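You operate a simulated robot arm through the tools that you are given. There is no shell and no other tool. Be economical: measure what you need, move in short steps, check, and stop when the job is done.

You run a simulated two-armed robot. Do the job below in one go: nothing can be reset, and whatever is moved stays where it is left.

JOB
Pack the rolled towel and the peas tin in the apple crate.
Fine: towel drawn from the crock, passed to the other hand, laid level; crate pushed straight back, half-way across the table.
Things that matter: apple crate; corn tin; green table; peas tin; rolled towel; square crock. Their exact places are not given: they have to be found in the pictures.

It is judged by the outcome, as a careful person would: the job done as asked, and still so three seconds after it is handed in. It fails if anything else is knocked over, pushed out of place, dropped, spilled or broken. Flat cloth is picked up by pressing the open fingertips on it (5 to 10 N) and closing them slowly along it; thin cloth reads only 2 to 8 mm in the jaws.

ROBOT AND FRAMES
Two 6-joint arms with two-finger parallel grippers on one trunk, on a base that drives. Base frame: it is fixed to the floor where the robot stands at the start and does not move with it; the origin is under the middle of the robot, x ahead of it, y to its left, z up. Readings come in m, degrees, newtons and seconds.
The left shoulder is at the start at [-0.077, 0.177, 0.832], the right one opposite. With the tool pointing down near the work surface each hand reaches from about 0.12 to 0.74 m from the robot's upright axis, wherever it stands, measured 20 degrees to its own side. Places, roughly: apple crate [1, 0, 0.7]; green table [1.1, 0.2, 0.7]; rolled towel [1.5, 0, 0.75]; square crock [1.5, 0, 0.7]. Payload 1.57 kg a hand.
The TCP of each hand is the grasp point between the finger pads, 0.03 m short of the fingertips. In the tool frame z runs along the fingers and y along their closing line. The gripper opens to 0.08 m. The fingers are 0.017 m wide and 0.012 m thick; the gripper's body (0.04 by 0.082 m) begins 0.08 m behind the TCP.
Orientation is that of the tool frame in the base frame, as a unit quaternion [x, y, z, w]. With the fingers straight down and closing along the base's y, the tool's x points along the base's -x, its y along +y and its z along -z.

CONTROLS
- The arms move only by the tool step_arm. It takes "left_increments", "right_increments" or both (then of equal length, played together; a hand with none holds still); each is a list of rows, each a list of 7 numbers: the shift along the tool's x, y, z in m, then the turn, a rotation vector about the tool's x, y, z in degrees, then the finger opening in m, from 0 to 0.08. In form: [[x, y, z, ax, ay, az, jaw], ...]. A call has 1 to 12 rows; each row shifts and turns the commanded pose from where the row before left it, along the tool's axes as they then stand. Rows are played at 5 a second. More than 0.05 m and 8.6 degrees between two rows, or a gripper value outside its range, and nothing of the call is played. A pose out of reach is approached as far as the arm can. The call stops where the force on the tool passes 40 N (or 10 N more than at its start, if that is more) or the arm is blocked; 0.2 s more then pass. Each finger travels about 0.072 m/s and halts on what it meets, pressing with about 27 N; the grip force reading is that of the motor and also rises with nothing between the fingers. The clock runs only during rows and for 0.2 s after the last one: add rows that do not move to give the fingers time. The reply holds the time, the measured pose of the TCP, the force on the tool along the base axes, the opening and the grip force, in the units named above and with some noise, with the torque about the TCP (base axes, N m) and any sound that the robot's microphone picked up.
- Cameras (640 x 400 px; columns grow to the right, rows downward): "scene" is now at [0.0313, 0.0042, 1.5481]; the picture's right is [0.07, -1.00, 0.00], its down [-0.81, -0.06, -0.58] and it looks along [0.58, 0.04, -0.81] (base axes); focal length 279 px, centre (320, 200). "left" rides on the left gripper at [0.072, 0.007, -0.122] in its tool frame; the picture's right is [-0.09, 1.00, 0.00], its down [-0.84, -0.08, -0.54] and it looks along [-0.54, -0.05, 0.84] (tool axes); focal length 238 px, centre (320, 200). "right" rides on the right gripper at [0.072, -0.007, -0.122] in its tool frame; the picture's right is [0.09, 1.00, 0.00], its down [-0.84, 0.08, -0.54] and it looks along [-0.54, 0.05, 0.84] (tool axes); focal length 238 px, centre (320, 200).
- grab_frame(camera): a new picture of that camera. The clock stands still meanwhile.
- lift_body(by): slides the trunk up (or, below 0, down) by that many m; the arms and the scene camera ride with it, the base frame stays. It gives what a move gives, with no picture.
- drive_base(legs): drives the robot by 1 to 6 legs, each [ahead, left, turn to the left] in m, m and degrees, along the robot's own axes; the way and the turn of a leg run together, so that a leg with both is an arc; at most 1.5 m and 180 degrees a leg. The arms and the cameras ride along, it lands a little off, and it stops where it bumps. It gives what a move gives.
- head_to(pan, tilt): turns the head with the scene camera to pan (to the left, within 143 degrees either way) and tilt (down, from -29 to 69), counted from straight ahead of the robot. It gives what a move gives.
- locate(camera, pixels): there is no depth. For up to 12 entries [column, row, z] of the newest picture of that camera ("zoom" is the newest enlarged one), the place [x, y] in the base frame at which the ray of that pixel passes the height z, good to about 0.002 m. The clock stands still meanwhile.
- inspect(camera, box): a new picture of the part [left, top, right, bottom] of that camera's present view, enlarged. The clock stands still meanwhile.
- hand_in(): hands the job in; it is judged then, once.

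Keep the steps short. Do not move on a guess: measure, check each grasp and each placing, and mend mistakes. In all there are 80 turns and 70 pictures (those below and enlarged ones count). Leave the grippers open and the arms clear of the work at the hand-in unless told otherwise, and finish with a single line.

The tools are called after "Request:" as a command line: name --argument value ..., lists and objects as JSON in quotes. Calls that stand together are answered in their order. step_arm: Moves the arms, as the interface text tells. Its arguments: {"type":"object","properties":{"left_increments":{"type":"array","items":{"type":"array","items":{"type":"number"}}},"right_increments":{"type":"array","items":{"type":"array","items":{"type":"number"}}}},"required":[]} The other tools are called the same way: lift_body (by) slides the trunk up or down; drive_base (legs) drives the base; head_to (pan, tilt) turns the head that bears the scene camera; grab_frame (camera) takes a picture; locate (camera, pixels) gives the place at which the rays of pixels pass given heights; inspect (camera, box) takes an enlarged picture of a part of a camera's view; hand_in () hands the job in.

At the start:

```text
clock: 0.0
left_ee_pos: [0.4658, 0.2029, 1.0792]
left_ee_rot: [0.0, 1.0, 0.0, 0.0]
left_ft_force: [0.0, 0.3, 1.1]
left_wrist_torque: [0.02, 0.0, 0.01]
left_width: 0.0797
left_gripper_force: 0.1
right_ee_pos: [0.4419, -0.2374, 1.0842]
right_ee_rot: [0.0, 1.0, 0.0, -0.001]
right_ft_force: [0.1, 0.6, 0.7]
right_wrist_torque: [0.0, -0.02, 0.0]
right_width: 0.0798
right_gripper_force: 0.1
trunk travel left (down, up): [-0.275, 0.053]
robot x, y, heading: [-0.0013, 0.0022, 0.2]
head pan, tilt: [3.9, 54.3]
```

scene: 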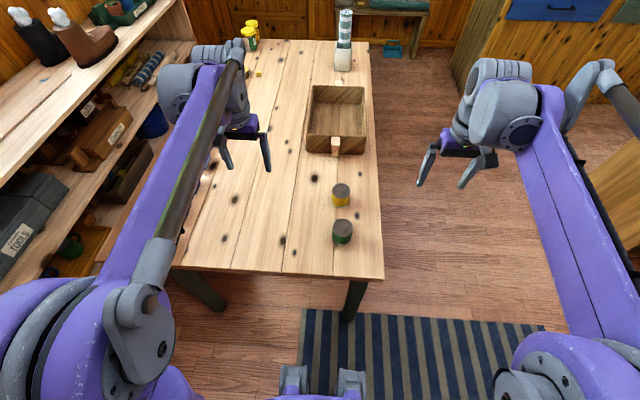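
right: 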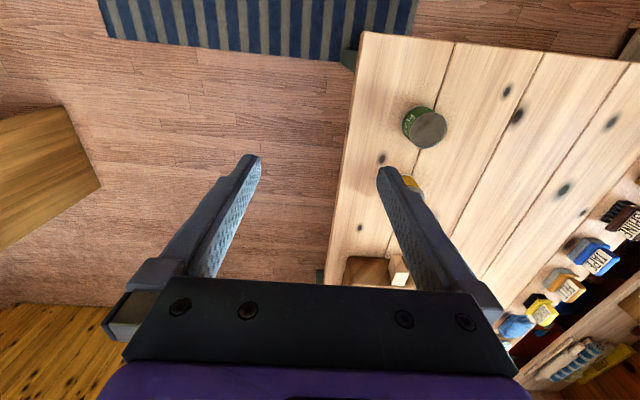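
left: 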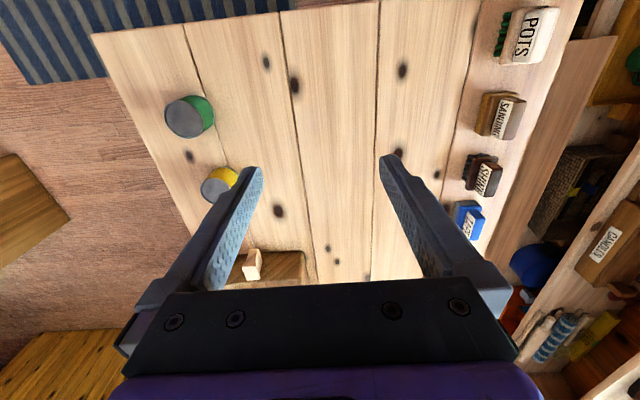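

I see the table ahead with the crate at about (337,120), the crock with the towel at (344,40), and the yellow and green tins at (341,193) and (342,230). I'll enlarge the areas that matter.

Request:
inspect --camera "scene" --box '[230, 0, 430, 125]'

Request:
inspect --camera "scene" --box '[260, 70, 420, 270]'

Request:
locate --camera "scene" --pixels '[[172, 268, 0.7], [383, 278, 0.7], [371, 41, 0.7], [306, 151, 0.7], [363, 155, 0.7], [341, 206, 0.7], [342, 243, 0.7], [343, 70, 0.7], [262, 40, 0.7]]'

```text
3.20 times, centred on (330, 62) of scene
```

zoom: 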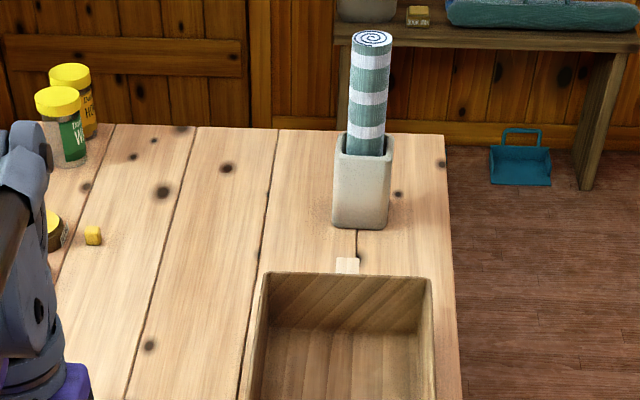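

```text
2.00 times, centred on (340, 170) of scene
```

zoom: 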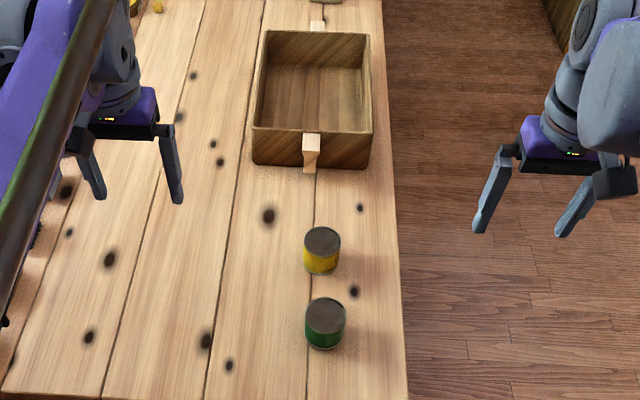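

```text
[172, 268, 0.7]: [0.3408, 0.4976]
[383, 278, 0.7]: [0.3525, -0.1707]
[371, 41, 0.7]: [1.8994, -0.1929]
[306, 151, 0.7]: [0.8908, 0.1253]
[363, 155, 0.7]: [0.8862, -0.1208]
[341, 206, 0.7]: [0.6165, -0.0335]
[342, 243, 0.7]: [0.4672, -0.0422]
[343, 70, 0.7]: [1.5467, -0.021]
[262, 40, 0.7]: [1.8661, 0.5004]
```

Request:
inspect --camera "right" --box '[370, 80, 490, 220]'

Request:
inspect --camera "left" --box '[140, 80, 340, 300]'

Request:
head_to --pan -45 --tilt 35

Request:
grab_frame --camera "scene"

```text
2.86 times, centred on (430, 150) of right
```

zoom: 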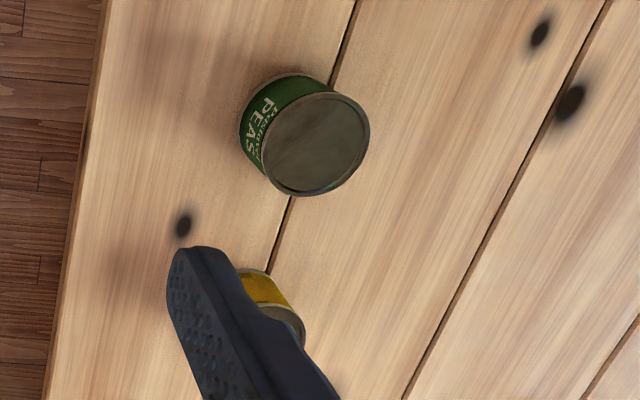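

```text
1.82 times, centred on (240, 190) of left
```

zoom: 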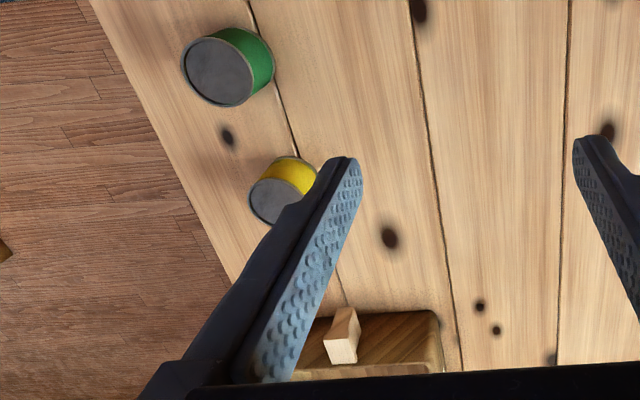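

```text
clock: 1.2
left_ee_pos: [0.4672, 0.2009, 1.0792]
left_ee_rot: [0.001, 1.0, 0.0, 0.0]
left_ft_force: [-0.1, 0.4, 0.1]
left_wrist_torque: [0.0, -0.03, -0.01]
left_width: 0.0799
left_gripper_force: 0.0
right_ee_pos: [0.4419, -0.2362, 1.0843]
right_ee_rot: [0.0, 1.0, -0.001, 0.001]
right_ft_force: [0.0, -0.4, 0.1]
right_wrist_torque: [0.0, -0.02, 0.0]
right_width: 0.0801
right_gripper_force: 0.0
trunk travel left (down, up): [-0.275, 0.053]
robot x, y, heading: [-0.003, 0.0026, -0.1]
head pan, tilt: [-45.0, 35.0]
```

```text
62 pictures are left
```

scene: 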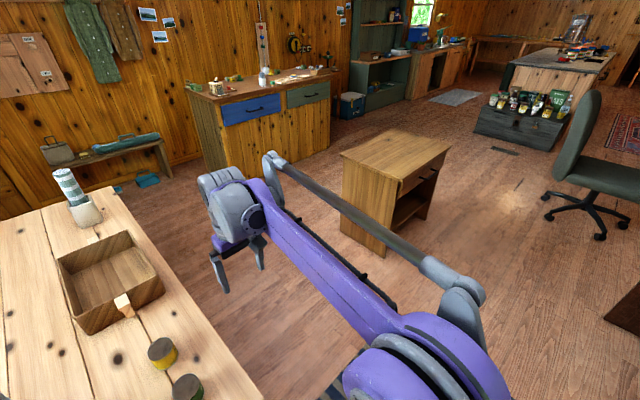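

Request:
locate --camera "scene" --pixels '[[388, 255, 0.0], [342, 210, 0.0], [428, 205, 0.0], [341, 155, 0.55], [388, 178, 0.55], [449, 145, 0.55], [398, 128, 0.55], [162, 290, 0.82], [120, 232, 0.82], [57, 260, 0.82], [88, 332, 0.7]]'

```text
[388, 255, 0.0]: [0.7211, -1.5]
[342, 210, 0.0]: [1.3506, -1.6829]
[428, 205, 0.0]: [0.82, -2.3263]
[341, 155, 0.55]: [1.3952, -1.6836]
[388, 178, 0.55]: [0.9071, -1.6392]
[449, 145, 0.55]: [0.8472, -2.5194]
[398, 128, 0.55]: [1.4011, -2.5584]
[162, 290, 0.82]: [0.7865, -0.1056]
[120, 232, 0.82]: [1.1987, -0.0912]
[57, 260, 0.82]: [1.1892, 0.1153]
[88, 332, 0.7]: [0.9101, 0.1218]
```

The green tin reads PEAS. The crate is at x 0.89–1.19 by the table's long right-hand edge, and the table runs y −0.17 to 0.5. The right side is free to y ≈ −1.5, so I'll drive round to that long side and face the table (+y).

Request:
drive_base --legs '[[0, -0.72, 0], [1.1, 0, 0], [0, 0, 90]]'

Request:
head_to --pan 0 --tilt 50

Request:
grab_frame --camera "scene"

```text
clock: 16.9
left_ee_pos: [0.8774, -0.2284, 1.0786]
left_ee_rot: [0.715, -0.699, 0.0, 0.0]
left_ft_force: [-0.6, -1.1, 0.4]
left_wrist_torque: [-0.01, 0.03, -0.02]
left_width: 0.0798
left_gripper_force: 0.0
right_ee_pos: [1.3169, -0.243, 1.0837]
right_ee_rot: [0.715, -0.699, -0.001, 0.0]
right_ft_force: [-0.2, -0.2, 0.4]
right_wrist_torque: [0.0, 0.04, -0.02]
right_width: 0.0803
right_gripper_force: 0.0
trunk travel left (down, up): [-0.275, 0.053]
robot x, y, heading: [1.0881, -0.6879, 91.1]
head pan, tilt: [-45.0, 35.0]
```

```text
clock: 18.0
left_ee_pos: [0.8768, -0.2289, 1.0799]
left_ee_rot: [0.715, -0.699, 0.0, 0.001]
left_ft_force: [-0.3, -0.5, -0.8]
left_wrist_torque: [0.0, 0.03, -0.02]
left_width: 0.0801
left_gripper_force: 0.0
right_ee_pos: [1.3152, -0.243, 1.0841]
right_ee_rot: [0.715, -0.699, 0.0, 0.0]
right_ft_force: [-0.9, -0.6, -0.2]
right_wrist_torque: [0.01, 0.0, 0.0]
right_width: 0.0798
right_gripper_force: 0.1
trunk travel left (down, up): [-0.275, 0.053]
robot x, y, heading: [1.0865, -0.6917, 91.3]
head pan, tilt: [0.0, 50.0]
```

```text
61 pictures are left
```

scene: 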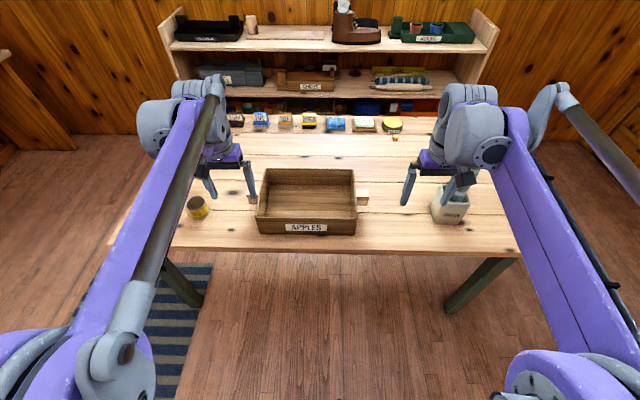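

The APPLES label faces me, so this is the working side and "straight back" means +y. I'll measure the crate, table edges and crock.

Request:
inspect --camera "scene" --box '[180, 100, 420, 260]'

Request:
locate --camera "scene" --pixels '[[306, 250, 0.7], [300, 131, 0.7], [258, 233, 0.7], [355, 235, 0.7], [258, 218, 0.8], [355, 219, 0.8], [354, 170, 0.8], [264, 169, 0.8], [432, 221, 0.7], [462, 223, 0.7], [442, 190, 0.85], [198, 219, 0.7]]'

```text
2.50 times, centred on (300, 180) of scene
```

zoom: 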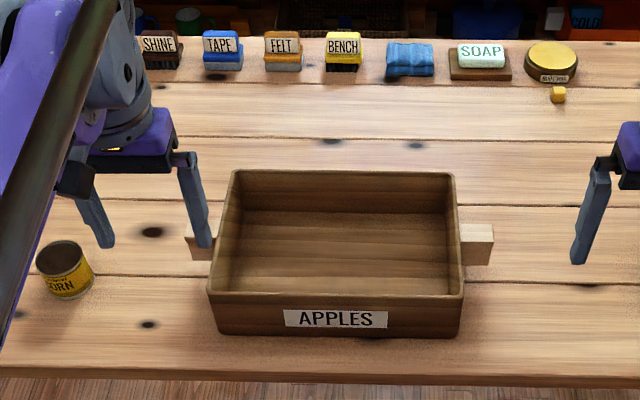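

```text
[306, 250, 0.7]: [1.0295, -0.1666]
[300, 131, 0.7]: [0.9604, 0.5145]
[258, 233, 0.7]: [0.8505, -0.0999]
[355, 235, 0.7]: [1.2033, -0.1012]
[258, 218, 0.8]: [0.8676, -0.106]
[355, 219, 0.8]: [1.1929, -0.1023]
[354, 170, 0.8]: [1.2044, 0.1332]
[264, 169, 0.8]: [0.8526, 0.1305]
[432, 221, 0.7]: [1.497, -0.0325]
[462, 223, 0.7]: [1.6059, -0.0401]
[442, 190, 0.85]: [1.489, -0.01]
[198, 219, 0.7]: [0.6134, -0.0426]
```

Request:
locate --camera "zoom" --pixels '[[340, 378, 0.7], [320, 40, 0.7], [600, 40, 0.7], [219, 333, 0.7], [459, 338, 0.7], [208, 292, 0.8], [465, 297, 0.8], [456, 173, 0.8], [233, 170, 0.8], [340, 302, 0.8], [345, 170, 0.8], [20, 378, 0.7]]'

Request:
inspect --camera "scene" --box '[390, 120, 530, 260]'

```text
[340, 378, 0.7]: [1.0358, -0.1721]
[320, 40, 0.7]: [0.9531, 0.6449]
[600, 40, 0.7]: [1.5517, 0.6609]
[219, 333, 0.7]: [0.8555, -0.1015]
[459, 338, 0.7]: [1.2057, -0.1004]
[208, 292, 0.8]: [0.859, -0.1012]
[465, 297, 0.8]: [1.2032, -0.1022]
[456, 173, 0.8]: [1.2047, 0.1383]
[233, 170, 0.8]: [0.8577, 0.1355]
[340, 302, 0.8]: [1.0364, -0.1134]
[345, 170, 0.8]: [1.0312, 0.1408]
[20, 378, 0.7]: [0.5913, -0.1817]
```

```text
2.86 times, centred on (460, 190) of scene
```

zoom: 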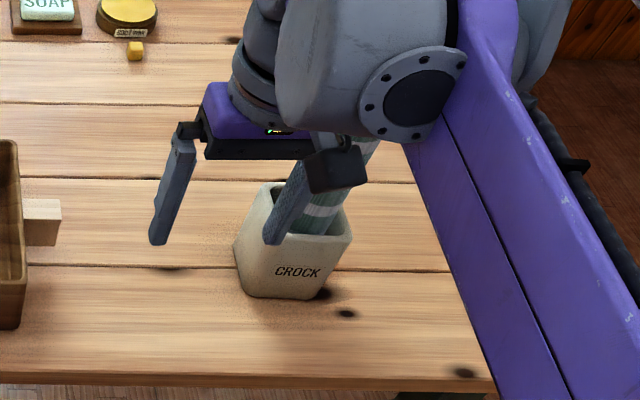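

The table runs y −0.17 to about 0.65, and the crate's y centre is about 0.018. The right arm hides the towel, so I'll pull the right hand back 0.15 m and swing it to the right a little to see.

Request:
step_arm --right_increments '[[0.05, -0.04, 0, 0, 0, 0, 0.08], [0.05, -0.04, 0, 0, 0, 0, 0.08], [0.05, -0.04, 0, 0, 0, 0, 0.08], [0, -0.04, 0, 0, 0, 0, 0.08]]'

Request:
head_to --pan -30 --tilt 42

Request:
grab_frame --camera "scene"

Request:
grab_frame --camera "right"

```text
refused: row 1 steps farther than a row can; nothing moved
```

```text
clock: 18.9
left_ee_pos: [0.8761, -0.2284, 1.0787]
left_ee_rot: [0.714, -0.7, 0.0, 0.0]
left_ft_force: [-0.3, -0.6, -0.8]
left_wrist_torque: [0.0, 0.0, 0.03]
left_width: 0.08
left_gripper_force: 0.1
right_ee_pos: [1.3154, -0.2431, 1.0834]
right_ee_rot: [0.715, -0.699, 0.0, 0.0]
right_ft_force: [-0.2, 0.9, 0.4]
right_wrist_torque: [0.01, 0.0, -0.01]
right_width: 0.0799
right_gripper_force: 0.2
trunk travel left (down, up): [-0.275, 0.053]
robot x, y, heading: [1.0874, -0.6914, 91.2]
head pan, tilt: [-30.0, 42.0]
```

```text
58 pictures are left
```

scene: 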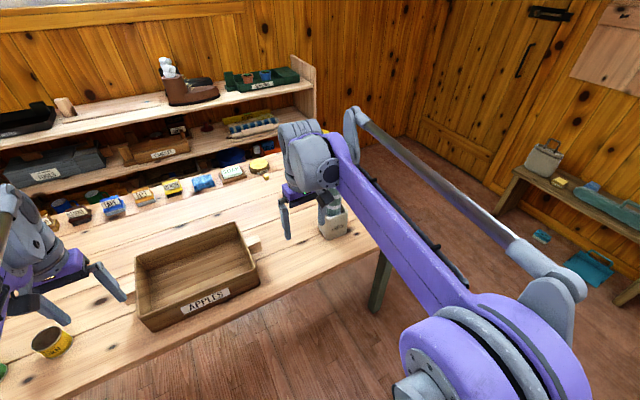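

```text
57 pictures are left
```

right: 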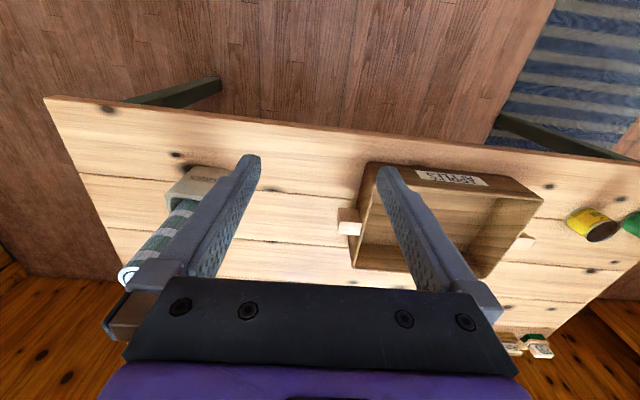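

That step was over the row limit, so I'll use smaller ones: pull the right hand back 0.2 m.

Request:
step_arm --right_increments '[[0.045, 0.02, 0, 0, 0, 0, 0.08], [0.045, 0.02, 0, 0, 0, 0, 0.08], [0.045, 0.02, 0, 0, 0, 0, 0.08], [0.045, 0.02, 0, 0, 0, 0, 0.08]]'

Request:
grab_frame --camera "scene"

Request:
grab_frame --camera "right"

```text
clock: 19.9
left_ee_pos: [0.8779, -0.2312, 1.08]
left_ee_rot: [0.715, -0.699, -0.001, 0.0]
left_ft_force: [-0.6, 0.0, -0.2]
left_wrist_torque: [0.05, 0.01, -0.01]
left_width: 0.0801
left_gripper_force: 0.1
right_ee_pos: [1.2388, -0.4267, 1.0855]
right_ee_rot: [0.715, -0.699, -0.001, -0.001]
right_ft_force: [-0.2, -0.6, 0.7]
right_wrist_torque: [0.03, -0.03, -0.03]
right_width: 0.0801
right_gripper_force: 0.0
trunk travel left (down, up): [-0.275, 0.053]
robot x, y, heading: [1.0889, -0.6899, 91.3]
head pan, tilt: [-30.0, 42.0]
```

```text
56 pictures are left
```

scene: 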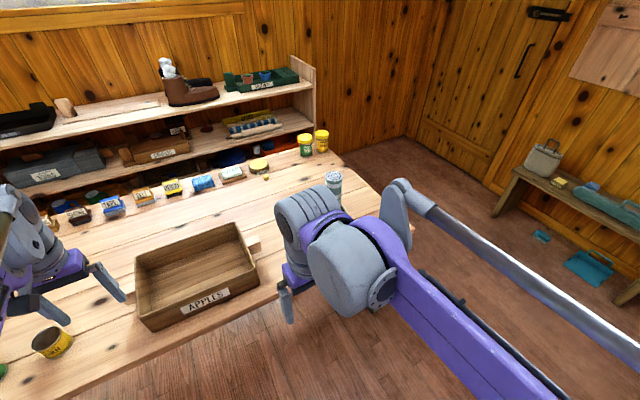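

```text
55 pictures are left
```

right: 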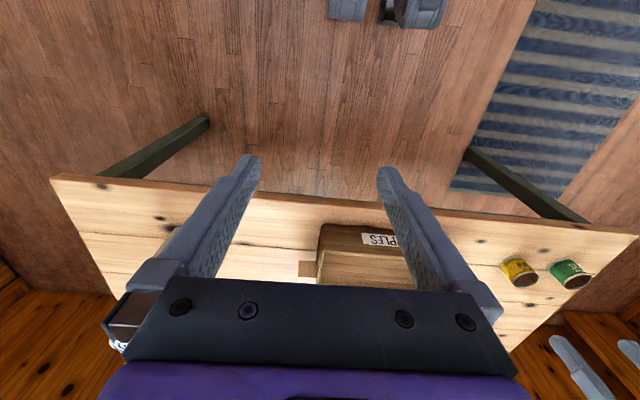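

Now I'll drive 0.14 ahead and 0.2 to the right, correct the heading by −1.2°, and look again.

Request:
drive_base --legs '[[0.14, -0.2, -1.2]]'

Request:
head_to --pan -10 --tilt 42

Request:
grab_frame --camera "scene"

Request:
grab_frame --camera "right"

```text
clock: 22.3
left_ee_pos: [1.0852, -0.0813, 1.0791]
left_ee_rot: [0.707, -0.707, 0.001, 0.0]
left_ft_force: [0.1, -0.2, 0.2]
left_wrist_torque: [0.01, 0.0, 0.02]
left_width: 0.0798
left_gripper_force: 0.0
right_ee_pos: [1.4433, -0.2856, 1.084]
right_ee_rot: [-0.707, 0.707, 0.0, 0.0]
right_ft_force: [-0.2, 0.9, -0.1]
right_wrist_torque: [0.01, -0.03, -0.02]
right_width: 0.0797
right_gripper_force: 0.1
trunk travel left (down, up): [-0.275, 0.053]
robot x, y, heading: [1.2849, -0.5453, 89.8]
head pan, tilt: [-30.0, 42.0]
```

```text
clock: 23.1
left_ee_pos: [1.0857, -0.0813, 1.0786]
left_ee_rot: [-0.707, 0.707, 0.0, 0.0]
left_ft_force: [-0.7, -0.1, -0.3]
left_wrist_torque: [-0.04, 0.04, 0.04]
left_width: 0.0802
left_gripper_force: 0.1
right_ee_pos: [1.4427, -0.2858, 1.0847]
right_ee_rot: [-0.706, 0.708, 0.001, 0.0]
right_ft_force: [0.0, -0.9, 0.8]
right_wrist_torque: [0.0, -0.04, -0.01]
right_width: 0.08
right_gripper_force: 0.1
trunk travel left (down, up): [-0.275, 0.053]
robot x, y, heading: [1.2885, -0.5471, 89.9]
head pan, tilt: [-10.0, 42.0]
```

```text
54 pictures are left
```

scene: 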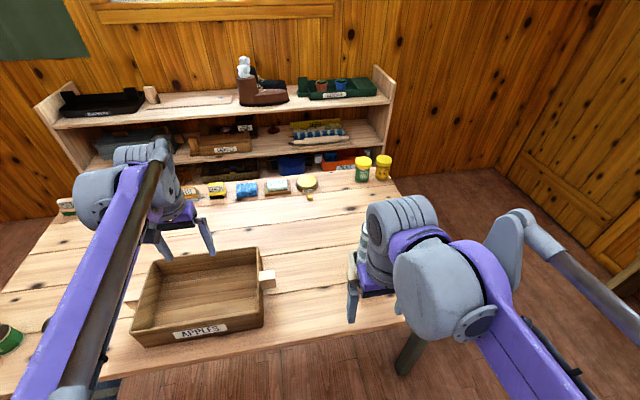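

```text
53 pictures are left
```

right: 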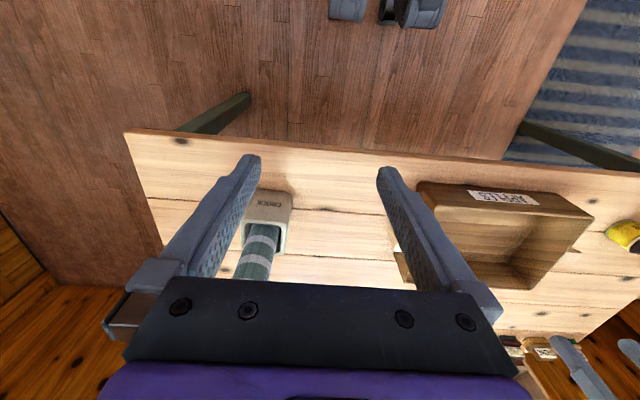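

The towel shows beside the finger at (262,250). I'll shift the right hand 0.08 m to the right so that it appears between the fingers.

Request:
step_arm --right_increments '[[0, -0.04, 0, 0, 0, 0, 0.08], [0, -0.04, 0, 0, 0, 0, 0.08]]'

Request:
grab_frame --camera "right"

```text
clock: 23.7
left_ee_pos: [1.0852, -0.0818, 1.0787]
left_ee_rot: [0.707, -0.707, 0.0, 0.0]
left_ft_force: [-0.4, 0.9, -0.5]
left_wrist_torque: [-0.03, -0.01, -0.01]
left_width: 0.08
left_gripper_force: 0.1
right_ee_pos: [1.5248, -0.2869, 1.0855]
right_ee_rot: [0.707, -0.707, 0.0, 0.0]
right_ft_force: [0.5, -0.3, -0.2]
right_wrist_torque: [-0.03, 0.02, 0.0]
right_width: 0.08
right_gripper_force: 0.1
trunk travel left (down, up): [-0.275, 0.053]
robot x, y, heading: [1.2871, -0.5474, 89.8]
head pan, tilt: [-10.0, 42.0]
```

```text
52 pictures are left
```

right: 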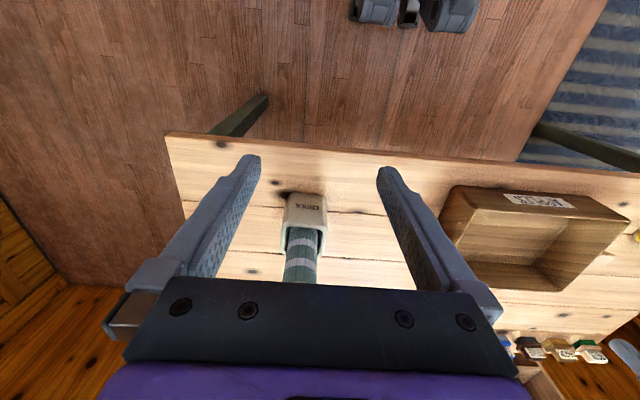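

Request:
inspect --camera "right" --box '[250, 170, 370, 290]'

Request:
inspect --camera "scene" --box '[330, 150, 430, 340]'

```text
3.33 times, centred on (310, 230) of right
```

zoom: 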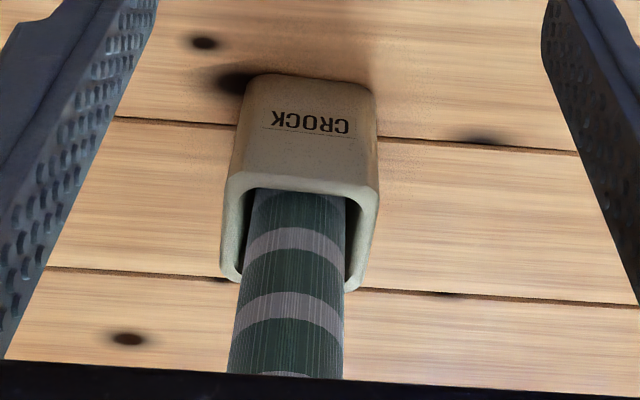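

```text
2.11 times, centred on (380, 245) of scene
```

zoom: 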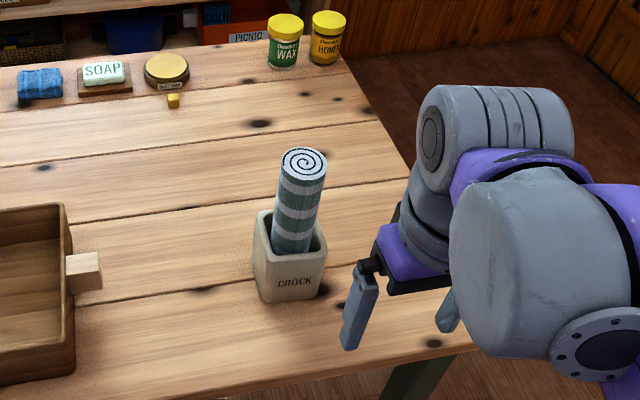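

Request:
locate --camera "zoom" --pixels '[[304, 161, 0.95], [304, 161, 1.0], [304, 161, 1.03], [283, 161, 1.0], [327, 161, 1.0], [262, 293, 0.7], [316, 301, 0.7], [255, 250, 0.83], [316, 262, 0.83], [327, 238, 0.83], [268, 212, 0.83], [291, 248, 0.83]]'

Request:
locate --camera "right" --pixels '[[287, 193, 0.7], [327, 197, 0.7], [281, 224, 0.83], [325, 226, 0.83], [278, 251, 0.83], [318, 256, 0.83], [298, 282, 0.95]]'

```text
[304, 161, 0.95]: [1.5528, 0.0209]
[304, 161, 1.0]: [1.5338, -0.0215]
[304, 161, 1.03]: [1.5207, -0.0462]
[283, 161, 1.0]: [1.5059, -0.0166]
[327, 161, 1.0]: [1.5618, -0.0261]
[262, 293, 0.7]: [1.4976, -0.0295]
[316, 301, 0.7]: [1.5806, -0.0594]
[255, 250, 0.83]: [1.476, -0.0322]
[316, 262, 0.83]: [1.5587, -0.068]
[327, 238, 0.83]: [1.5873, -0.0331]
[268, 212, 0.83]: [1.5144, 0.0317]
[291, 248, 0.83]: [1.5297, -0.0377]
```

```text
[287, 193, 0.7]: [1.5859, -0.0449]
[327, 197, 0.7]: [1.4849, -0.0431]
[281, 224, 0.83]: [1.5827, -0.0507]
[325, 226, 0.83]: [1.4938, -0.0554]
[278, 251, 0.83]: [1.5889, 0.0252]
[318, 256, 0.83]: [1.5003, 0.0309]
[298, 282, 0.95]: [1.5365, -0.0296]
```

Triangulating, the towel's top centre is near (1.535, −0.02, ~0.995) with a diameter of about 0.056. The crock spans x 1.495–1.585 and y −0.048 to 0.035. I'll move the open right hand above the towel at the present height and look.

Request:
step_arm --right_increments '[[-0.045, -0.002, 0, 0, 0, 0, 0.08], [-0.045, -0.002, 0, 0, 0, 0, 0.08], [-0.045, -0.002, 0, 0, 0, 0, 0.08], [-0.045, -0.002, 0, 0, 0, 0, 0.08], [-0.045, -0.002, 0, 0, 0, 0, 0.08], [-0.04, -0.001, 0, 0, 0, 0, 0.08]]'

Request:
grab_frame --camera "right"

Request:
grab_frame --camera "scene"

```text
clock: 25.1
left_ee_pos: [1.0848, -0.0814, 1.0787]
left_ee_rot: [0.708, -0.707, 0.001, 0.0]
left_ft_force: [0.3, -0.2, -0.3]
left_wrist_torque: [0.02, 0.0, 0.0]
left_width: 0.0801
left_gripper_force: 0.1
right_ee_pos: [1.5331, -0.0198, 1.0826]
right_ee_rot: [-0.707, 0.708, 0.0, 0.0]
right_ft_force: [0.1, -0.2, 1.0]
right_wrist_torque: [-0.01, 0.01, -0.01]
right_width: 0.0801
right_gripper_force: 0.0
trunk travel left (down, up): [-0.275, 0.053]
robot x, y, heading: [1.293, -0.5466, 89.8]
head pan, tilt: [-10.0, 42.0]
```

```text
49 pictures are left
```

right: 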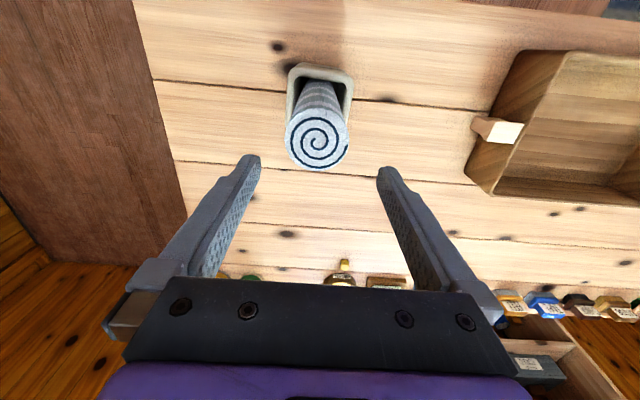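

```text
48 pictures are left
```

scene: 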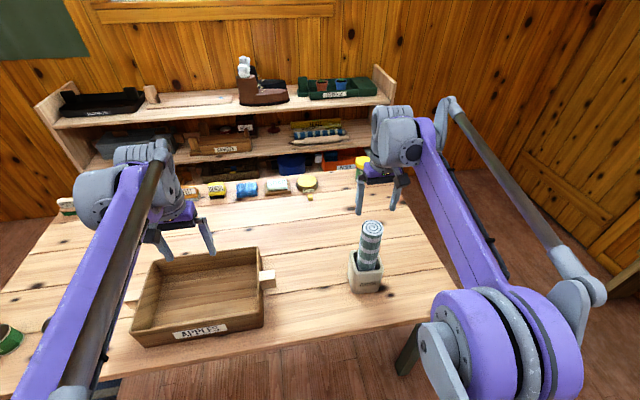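

Request:
locate --camera "right" --pixels '[[317, 138, 0.9], [317, 138, 0.95], [317, 138, 1.0], [285, 138, 0.95], [349, 138, 0.95], [292, 92, 0.83], [353, 98, 0.83], [296, 65, 0.83], [348, 78, 0.83]]'

Request:
locate --camera "scene" --pixels '[[372, 228, 0.9], [372, 228, 0.95], [372, 228, 1.0]]'

```text
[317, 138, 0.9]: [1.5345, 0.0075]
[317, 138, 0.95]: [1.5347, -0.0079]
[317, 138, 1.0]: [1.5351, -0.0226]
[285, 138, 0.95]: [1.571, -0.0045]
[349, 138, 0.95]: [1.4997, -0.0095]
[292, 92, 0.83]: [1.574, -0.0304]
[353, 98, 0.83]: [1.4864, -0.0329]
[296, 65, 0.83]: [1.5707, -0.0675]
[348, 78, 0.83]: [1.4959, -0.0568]
```

```text
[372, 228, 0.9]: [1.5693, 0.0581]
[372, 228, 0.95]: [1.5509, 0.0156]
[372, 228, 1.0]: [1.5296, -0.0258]
```

Both views agree: the towel top is at (1.535, −0.021, 0.996), right under the hand. I'll go down 0.13 m with the fingers open.

Request:
step_arm --right_increments '[[0, -0.001, 0.04, 0, 0, 0, 0.08], [0, -0.001, 0.04, 0, 0, 0, 0.08], [0, 0, 0.03, 0, 0, 0, 0.08], [0, 0, 0.022, 0, 0, 0, 0.08], [0, 0, 0, 0, 0, 0, 0.08]]'

Request:
grab_frame --camera "right"

Request:
inspect --camera "scene" --box '[310, 130, 450, 300]'

```text
clock: 26.3
left_ee_pos: [1.0848, -0.0829, 1.0798]
left_ee_rot: [-0.707, 0.707, 0.0, 0.0]
left_ft_force: [0.2, 0.0, 0.3]
left_wrist_torque: [-0.01, -0.01, 0.03]
left_width: 0.0798
left_gripper_force: 0.1
right_ee_pos: [1.5368, -0.0214, 0.9529]
right_ee_rot: [0.707, -0.707, 0.0, 0.0]
right_ft_force: [-0.2, 0.0, 0.0]
right_wrist_torque: [-0.01, 0.04, 0.01]
right_width: 0.0802
right_gripper_force: 0.2
trunk travel left (down, up): [-0.275, 0.053]
robot x, y, heading: [1.2863, -0.5503, 89.7]
head pan, tilt: [-10.0, 42.0]
```

```text
47 pictures are left
```

right: 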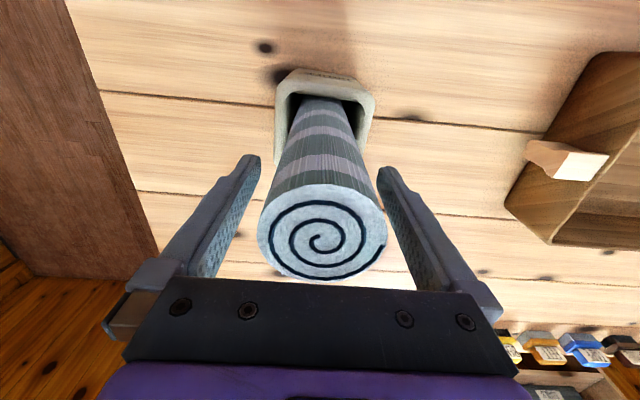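

```text
2.35 times, centred on (380, 215) of scene
```

zoom: 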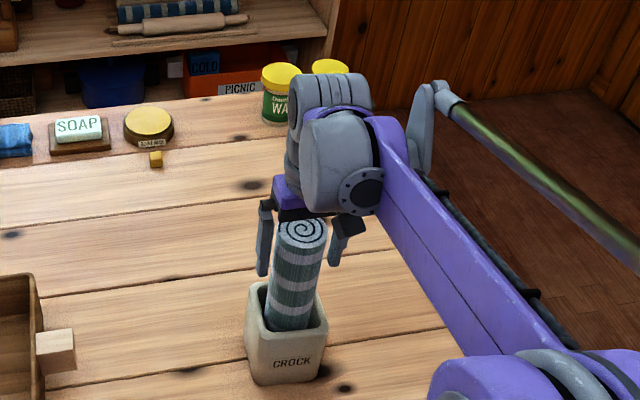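

The towel is centred between the fingers. Closing.

Request:
step_arm --right_increments '[[0, 0, 0, 0, 0, 0, 0.065], [0, 0, 0, 0, 0, 0, 0.055], [0, 0, 0, 0, 0, 0, 0.045], [0, 0, 0, 0, 0, 0, 0.035], [0, 0, 0, 0, 0, 0, 0.035]]'

```text
clock: 27.5
left_ee_pos: [1.0846, -0.0819, 1.0789]
left_ee_rot: [0.707, -0.707, 0.0, 0.001]
left_ft_force: [-0.2, 0.6, 0.5]
left_wrist_torque: [-0.01, 0.01, 0.04]
left_width: 0.0798
left_gripper_force: 0.0
right_ee_pos: [1.5376, -0.0202, 0.952]
right_ee_rot: [-0.707, 0.707, 0.0, 0.0]
right_ft_force: [-0.1, -1.1, 0.4]
right_wrist_torque: [0.0, -0.02, -0.03]
right_width: 0.0594
right_gripper_force: 26.9
trunk travel left (down, up): [-0.275, 0.053]
robot x, y, heading: [1.2906, -0.5467, 90.0]
head pan, tilt: [-10.0, 42.0]
```

The jaw stopped at 0.0594 m with 27 N, so the towel is held. I'll lift 0.06 m slowly and check that the crock stays.

Request:
step_arm --right_increments '[[0, 0, -0.01, 0, 0, 0, 0.035], [0, 0, -0.015, 0, 0, 0, 0.035], [0, 0, -0.02, 0, 0, 0, 0.035], [0, 0, -0.02, 0, 0, 0, 0.035]]'

Request:
inspect --camera "scene" --box '[310, 130, 450, 300]'

```text
clock: 28.5
left_ee_pos: [1.084, -0.0823, 1.0794]
left_ee_rot: [0.707, -0.707, 0.0, -0.001]
left_ft_force: [-0.4, 0.0, -0.2]
left_wrist_torque: [0.03, -0.03, -0.01]
left_width: 0.0801
left_gripper_force: 0.2
right_ee_pos: [1.5361, -0.0206, 1.0177]
right_ee_rot: [-0.707, 0.707, 0.0, -0.001]
right_ft_force: [-0.9, 1.2, -1.6]
right_wrist_torque: [0.02, 0.02, 0.03]
right_width: 0.0592
right_gripper_force: 26.6
trunk travel left (down, up): [-0.275, 0.053]
robot x, y, heading: [1.2851, -0.5493, 89.9]
head pan, tilt: [-10.0, 42.0]
```

```text
2.35 times, centred on (380, 215) of scene
```

zoom: 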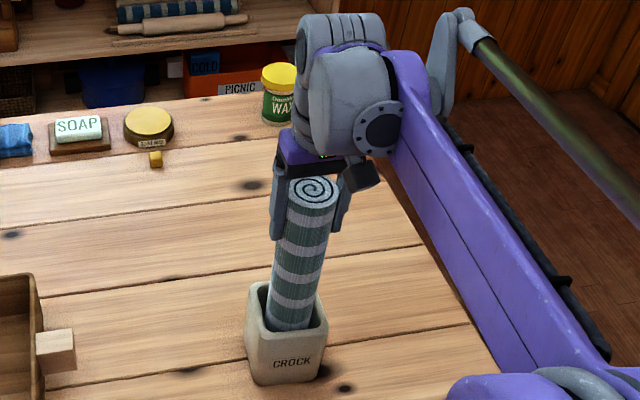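

The towel slides out and the crock has stayed. I'll raise it another 0.13 m.

Request:
step_arm --right_increments '[[0, 0, -0.025, 0, 0, 0, 0.035], [0, 0, -0.03, 0, 0, 0, 0.035], [0, 0, -0.03, 0, 0, 0, 0.035], [0, 0, -0.03, 0, 0, 0, 0.035], [0, 0, -0.02, 0, 0, 0, 0.035]]'

Request:
grab_frame --camera "scene"

```text
clock: 29.7
left_ee_pos: [1.0846, -0.0811, 1.0792]
left_ee_rot: [-0.707, 0.707, 0.0, 0.0]
left_ft_force: [-0.1, 1.0, 0.3]
left_wrist_torque: [-0.03, -0.02, 0.0]
left_width: 0.08
left_gripper_force: 0.0
right_ee_pos: [1.5354, -0.0196, 1.1534]
right_ee_rot: [0.708, -0.707, 0.0, 0.0]
right_ft_force: [0.3, 0.1, -1.8]
right_wrist_torque: [-0.02, 0.02, 0.01]
right_width: 0.0592
right_gripper_force: 27.4
trunk travel left (down, up): [-0.275, 0.053]
robot x, y, heading: [1.2882, -0.5462, 90.2]
head pan, tilt: [-10.0, 42.0]
```

```text
44 pictures are left
```

scene: 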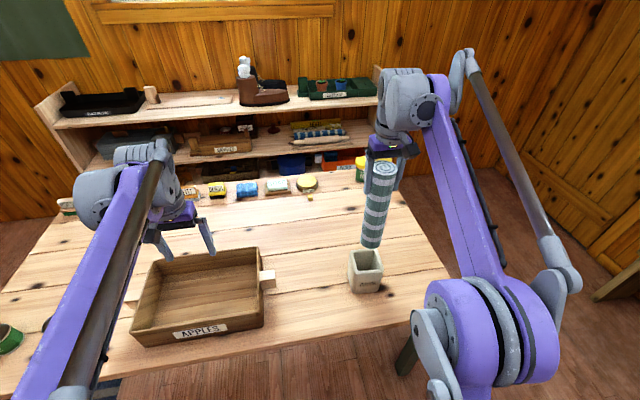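

The towel is clear of the crock. I'll move the right hand to about (1.45, −0.12) and shift the left hand 0.1 m left to make room, then start turning the right tool to lay the towel horizontal, pointing to −x.

Request:
step_arm --right_increments '[[0.033, 0.028, 0, 0, 0, 0, 0.035], [0.033, 0.028, 0, 0, 0, 0, 0.035], [0.033, 0.028, 0, 0, 0, 0, 0.035], [0, 0, 0, -8, 0, 0, 0.035], [0, 0, 0, -8, 0, 0, 0.035], [0, 0, 0, -8, 0, 0, 0.035], [0, 0, 0, -8, 0, 0, 0.035], [0, 0, 0, 0, 0, 0, 0.035]]' --left_increments '[[0, 0.035, 0, 0, 0, 0, 0.08], [0, 0.035, 0, 0, 0, 0, 0.08], [0, 0.03, 0, 0, 0, 0, 0.08], [0, 0, 0, 0, 0, 0, 0.08], [0, 0, 0, 0, 0, 0, 0.08], [0, 0, 0, 0, 0, 0, 0.08], [0, 0, 0, 0, 0, 0, 0.08], [0, 0, 0, 0, 0, 0, 0.08]]'

```text
clock: 31.5
left_ee_pos: [0.9852, -0.0818, 1.0795]
left_ee_rot: [-0.707, 0.708, 0.0, 0.001]
left_ft_force: [-0.3, 0.0, -0.3]
left_wrist_torque: [0.01, -0.01, -0.03]
left_width: 0.0798
left_gripper_force: 0.1
right_ee_pos: [1.4537, -0.1206, 1.1544]
right_ee_rot: [-0.679, 0.68, 0.195, -0.196]
right_ft_force: [0.1, -0.1, -2.4]
right_wrist_torque: [-0.05, -0.05, 0.01]
right_width: 0.0595
right_gripper_force: 26.9
trunk travel left (down, up): [-0.275, 0.053]
robot x, y, heading: [1.2858, -0.5431, 90.1]
head pan, tilt: [-10.0, 42.0]
```

The tool now tilts toward −x as wanted (32°). I'll turn the remaining 58°.

Request:
step_arm --right_increments '[[0, 0, 0, -8.3, 0, 0, 0.035], [0, 0, 0, -8.3, 0, 0, 0.035], [0, 0, 0, -8.3, 0, 0, 0.035], [0, 0, 0, -8.3, 0, 0, 0.035], [0, 0, 0, -8.3, 0, 0, 0.035], [0, 0, 0, -8.3, 0, 0, 0.035], [0, 0, 0, -8.2, 0, 0, 0.035], [0, 0, 0, 0, 0, 0, 0.035]]'

Request:
grab_frame --camera "scene"

```text
clock: 33.3
left_ee_pos: [0.9846, -0.081, 1.0787]
left_ee_rot: [-0.707, 0.707, 0.0, 0.001]
left_ft_force: [0.2, 0.6, 0.6]
left_wrist_torque: [-0.01, -0.01, 0.0]
left_width: 0.0801
left_gripper_force: 0.0
right_ee_pos: [1.4521, -0.1191, 1.1536]
right_ee_rot: [0.5, -0.5, -0.499, 0.501]
right_ft_force: [0.1, 0.7, -2.2]
right_wrist_torque: [-0.02, -0.15, 0.01]
right_width: 0.0592
right_gripper_force: 27.4
trunk travel left (down, up): [-0.275, 0.053]
robot x, y, heading: [1.2855, -0.5492, 90.0]
head pan, tilt: [-10.0, 42.0]
```

```text
43 pictures are left
```

scene: 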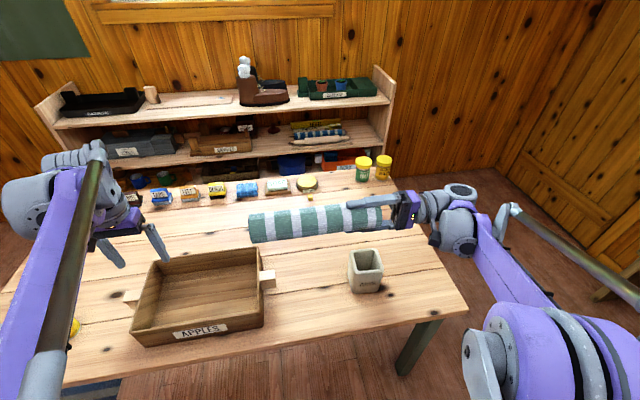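

The towel is level. I'll lower the right hand 0.13 m and shift it 0.08 m to −x, then measure the towel.

Request:
step_arm --right_increments '[[0, -0.033, 0.02, 0, 0, 0, 0.035], [0, -0.033, 0.02, 0, 0, 0, 0.035], [0, -0.033, 0.02, 0, 0, 0, 0.035], [0, -0.033, 0.02, 0, 0, 0, 0.035], [0, 0, 0, 0, 0, 0, 0.035]]'

Request:
inspect --camera "scene" --box '[200, 190, 440, 340]'

```text
clock: 34.5
left_ee_pos: [0.9858, -0.081, 1.0794]
left_ee_rot: [0.707, -0.707, -0.001, 0.0]
left_ft_force: [-0.3, 0.7, -0.3]
left_wrist_torque: [0.02, -0.05, 0.0]
left_width: 0.0798
left_gripper_force: 0.0
right_ee_pos: [1.3709, -0.1199, 1.0207]
right_ee_rot: [0.501, -0.5, -0.5, 0.5]
right_ft_force: [0.4, 0.4, -2.1]
right_wrist_torque: [-0.01, -0.15, 0.03]
right_width: 0.0597
right_gripper_force: 27.1
trunk travel left (down, up): [-0.275, 0.053]
robot x, y, heading: [1.2875, -0.5485, 90.0]
head pan, tilt: [-10.0, 42.0]
```

```text
2.67 times, centred on (320, 265) of scene
```

zoom: 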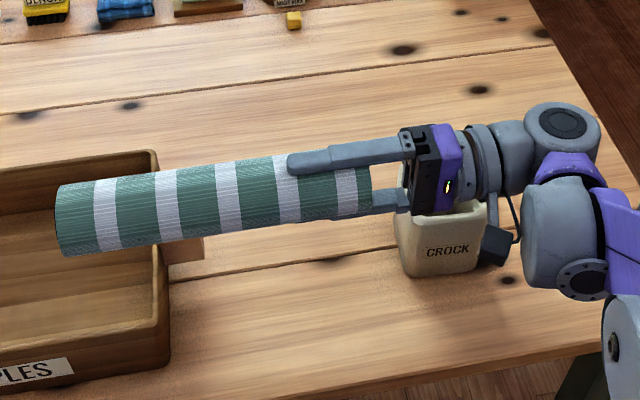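

Request:
locate --camera "zoom" --pixels '[[66, 218, 1.02], [66, 218, 1.0], [66, 218, 1.04], [366, 187, 1.02], [60, 186, 1.02], [72, 254, 1.02], [210, 205, 1.02], [255, 160, 1.05], [300, 155, 1.02]]'

Request:
grab_frame --camera "left"

```text
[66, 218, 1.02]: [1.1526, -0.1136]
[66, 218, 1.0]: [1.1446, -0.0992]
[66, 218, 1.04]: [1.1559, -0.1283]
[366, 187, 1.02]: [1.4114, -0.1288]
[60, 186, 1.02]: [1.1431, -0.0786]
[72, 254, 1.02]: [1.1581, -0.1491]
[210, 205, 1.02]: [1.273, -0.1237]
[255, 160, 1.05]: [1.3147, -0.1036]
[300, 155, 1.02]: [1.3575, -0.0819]
```

```text
41 pictures are left
```

left: 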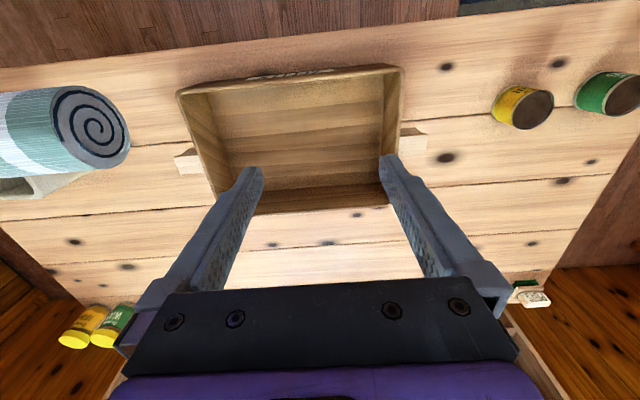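

Request:
locate --camera "left" --pixels '[[91, 128, 1.0], [91, 128, 1.02], [91, 128, 1.04], [84, 88, 1.02], [97, 168, 1.02]]'

```text
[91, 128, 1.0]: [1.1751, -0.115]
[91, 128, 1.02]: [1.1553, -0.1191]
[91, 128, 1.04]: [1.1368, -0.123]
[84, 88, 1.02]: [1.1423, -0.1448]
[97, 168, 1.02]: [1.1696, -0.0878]
```

The towel's free end is near (1.147, −0.118, 1.028), so it is about 0.267 m long with its middle at x≈1.28. I'll raise the left hand a bit and turn it 90° so that it closes along y.

Request:
step_arm --left_increments '[[0, 0, -0.006, 0, 0, 8.18, 0.08], [0, 0, -0.006, 0, 0, 8.18, 0.08], [0, 0, -0.006, 0, 0, 8.18, 0.08], [0, 0, -0.006, 0, 0, 8.18, 0.08], [0, 0, -0.006, 0, 0, 8.18, 0.08], [0, 0, -0.006, 0, 0, 8.18, 0.08], [0, 0, -0.006, 0, 0, 8.18, 0.08], [0, 0, -0.006, 0, 0, 8.18, 0.08], [0, 0, -0.006, 0, 0, 8.18, 0.08], [0, 0, -0.006, 0, 0, 8.18, 0.08], [0, 0, 0, 0, 0, 8.18, 0.08], [0, 0, 0, 0, 0, 0, 0.08]]'

```text
clock: 37.1
left_ee_pos: [0.9853, -0.0814, 1.1395]
left_ee_rot: [0.0, 1.0, 0.0, 0.0]
left_ft_force: [-0.5, -0.1, 0.3]
left_wrist_torque: [0.0, 0.01, -0.01]
left_width: 0.0801
left_gripper_force: 0.0
right_ee_pos: [1.3719, -0.119, 1.0218]
right_ee_rot: [-0.5, 0.5, 0.5, -0.5]
right_ft_force: [0.3, 0.2, -0.5]
right_wrist_torque: [0.02, -0.14, 0.02]
right_width: 0.0593
right_gripper_force: 27.5
trunk travel left (down, up): [-0.275, 0.053]
robot x, y, heading: [1.2854, -0.5498, 89.8]
head pan, tilt: [-10.0, 42.0]
```

Now I'll move the left hand over the towel's middle at (1.272, −0.119), with its fingertips 5 cm above it.

Request:
step_arm --left_increments '[[-0.041, -0.0054, 0, 0, 0, 0, 0.08], [-0.041, -0.0054, 0, 0, 0, 0, 0.08], [-0.041, -0.0054, 0, 0, 0, 0, 0.08], [-0.041, -0.0054, 0, 0, 0, 0, 0.08], [-0.041, -0.0054, 0, 0, 0, 0, 0.08], [-0.041, -0.0054, 0, 0, 0, 0, 0.08], [-0.041, -0.0054, 0, 0, 0, 0, 0.08], [0, 0, 0, 0, 0, 0, 0.08]]'

Request:
grab_frame --camera "left"

Request:
grab_frame --camera "scene"

```text
clock: 38.9
left_ee_pos: [1.275, -0.1196, 1.1381]
left_ee_rot: [-0.001, 1.0, 0.0, 0.0]
left_ft_force: [0.5, -0.4, 0.4]
left_wrist_torque: [0.03, -0.03, -0.01]
left_width: 0.0799
left_gripper_force: 0.1
right_ee_pos: [1.3706, -0.1198, 1.0217]
right_ee_rot: [0.5, -0.5, -0.5, 0.5]
right_ft_force: [-0.5, -0.3, -2.2]
right_wrist_torque: [-0.07, -0.13, 0.01]
right_width: 0.0592
right_gripper_force: 27.2
trunk travel left (down, up): [-0.275, 0.053]
robot x, y, heading: [1.2871, -0.5462, 90.1]
head pan, tilt: [-10.0, 42.0]
```

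```text
40 pictures are left
```

left: 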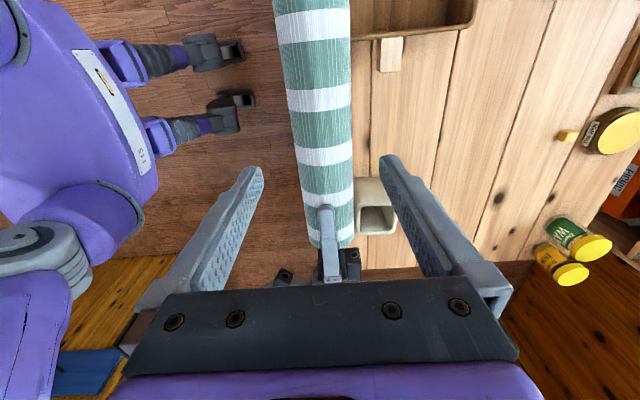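

```text
39 pictures are left
```

scene: 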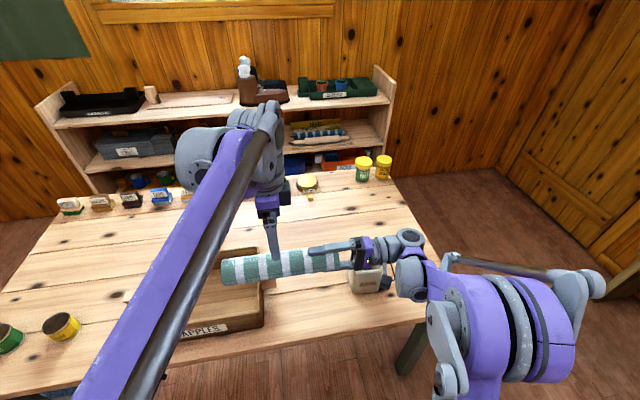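

The towel lies midway between the left fingers. I'll go down 0.105 m and close.

Request:
step_arm --left_increments '[[0, 0, 0.03, 0, 0, 0, 0.08], [0, 0, 0.03, 0, 0, 0, 0.08], [0, 0, 0.025, 0, 0, 0, 0.08], [0, 0, 0.021, 0, 0, 0, 0.08], [0, 0, 0, 0, 0, 0, 0.08], [0, 0, 0, 0, 0, 0, 0.068], [0, 0, 0, 0, 0, 0, 0.06], [0, 0, 0, 0, 0, 0, 0.05], [0, 0, 0, 0, 0, 0, 0.04], [0, 0, 0, 0, 0, 0, 0.035], [0, 0, 0, 0, 0, 0, 0.035]]'

Request:
inspect --camera "scene" --box '[200, 170, 440, 320]'

```text
clock: 41.3
left_ee_pos: [1.2731, -0.1198, 1.032]
left_ee_rot: [0.0, 1.0, 0.001, -0.001]
left_ft_force: [-4.8, 19.8, -1.4]
left_wrist_torque: [0.17, -0.07, 1.36]
left_width: 0.0567
left_gripper_force: 27.6
right_ee_pos: [1.3708, -0.1206, 1.0213]
right_ee_rot: [0.5, -0.5, -0.5, 0.501]
right_ft_force: [5.8, -19.5, 1.9]
right_wrist_torque: [0.01, 0.32, 0.56]
right_width: 0.0593
right_gripper_force: 27.0
trunk travel left (down, up): [-0.275, 0.053]
robot x, y, heading: [1.2887, -0.5484, 90.2]
head pan, tilt: [-10.0, 42.0]
```

```text
2.67 times, centred on (320, 245) of scene
```

zoom: 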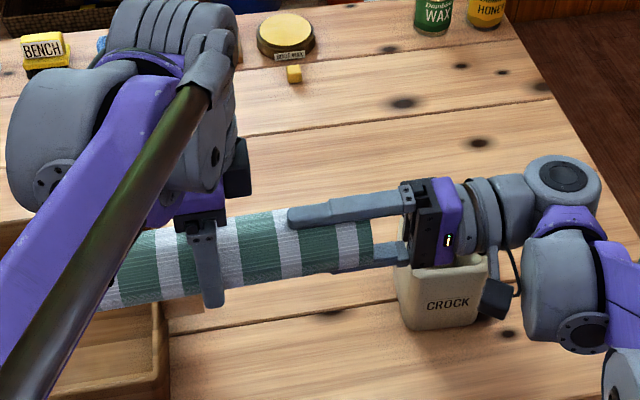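

The left hand holds it (0.0567 m, 27 N). The sideways 20 N comes from slight misalignment and will relax when I let go. I'll open the right hand and back it off to +x.

Request:
step_arm --right_increments '[[0, 0, 0, 0, 0, 0, 0.062], [0, 0, 0, 0, 0, 0, 0.068], [0, 0, 0, 0, 0, 0, 0.08], [0, 0, 0, 0, 0, 0, 0.08], [0, 0, -0.03, 0, 0, 0, 0.08], [0, 0, -0.04, 0, 0, 0, 0.08], [0, 0, -0.04, 0, 0, 0, 0.08], [0, 0, 0, 0, 0, 0, 0.08]]'

Request:
grab_frame --camera "scene"

Request:
grab_frame --camera "left"

```text
clock: 43.1
left_ee_pos: [1.2732, -0.1212, 1.0311]
left_ee_rot: [-0.001, 1.0, 0.0, 0.001]
left_ft_force: [-1.1, -0.2, 0.1]
left_wrist_torque: [0.0, 0.06, -0.02]
left_width: 0.0568
left_gripper_force: 26.9
right_ee_pos: [1.4717, -0.1156, 1.0215]
right_ee_rot: [-0.499, 0.501, 0.501, -0.498]
right_ft_force: [-0.1, 0.2, 0.6]
right_wrist_torque: [0.0, 0.02, 0.01]
right_width: 0.0801
right_gripper_force: 0.0
right hand out of reach, approached as far as the arm can: row 7
trunk travel left (down, up): [-0.275, 0.053]
robot x, y, heading: [1.2853, -0.5458, 89.8]
head pan, tilt: [-10.0, 42.0]
```

```text
37 pictures are left
```

scene: 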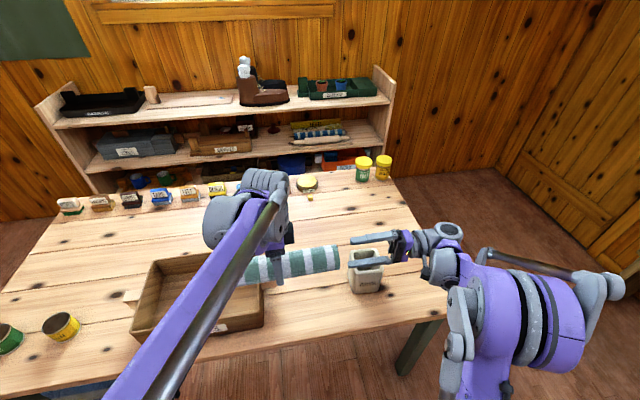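

```text
36 pictures are left
```

left: 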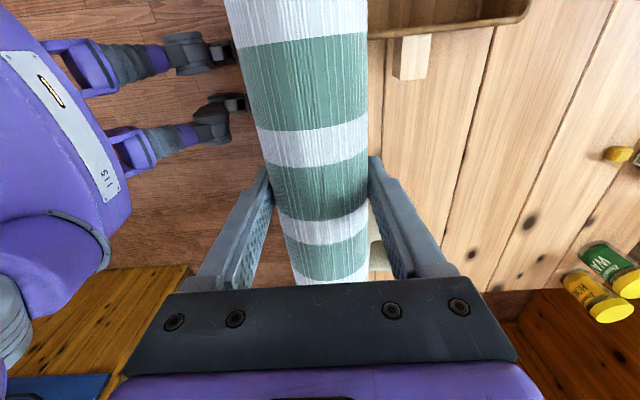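

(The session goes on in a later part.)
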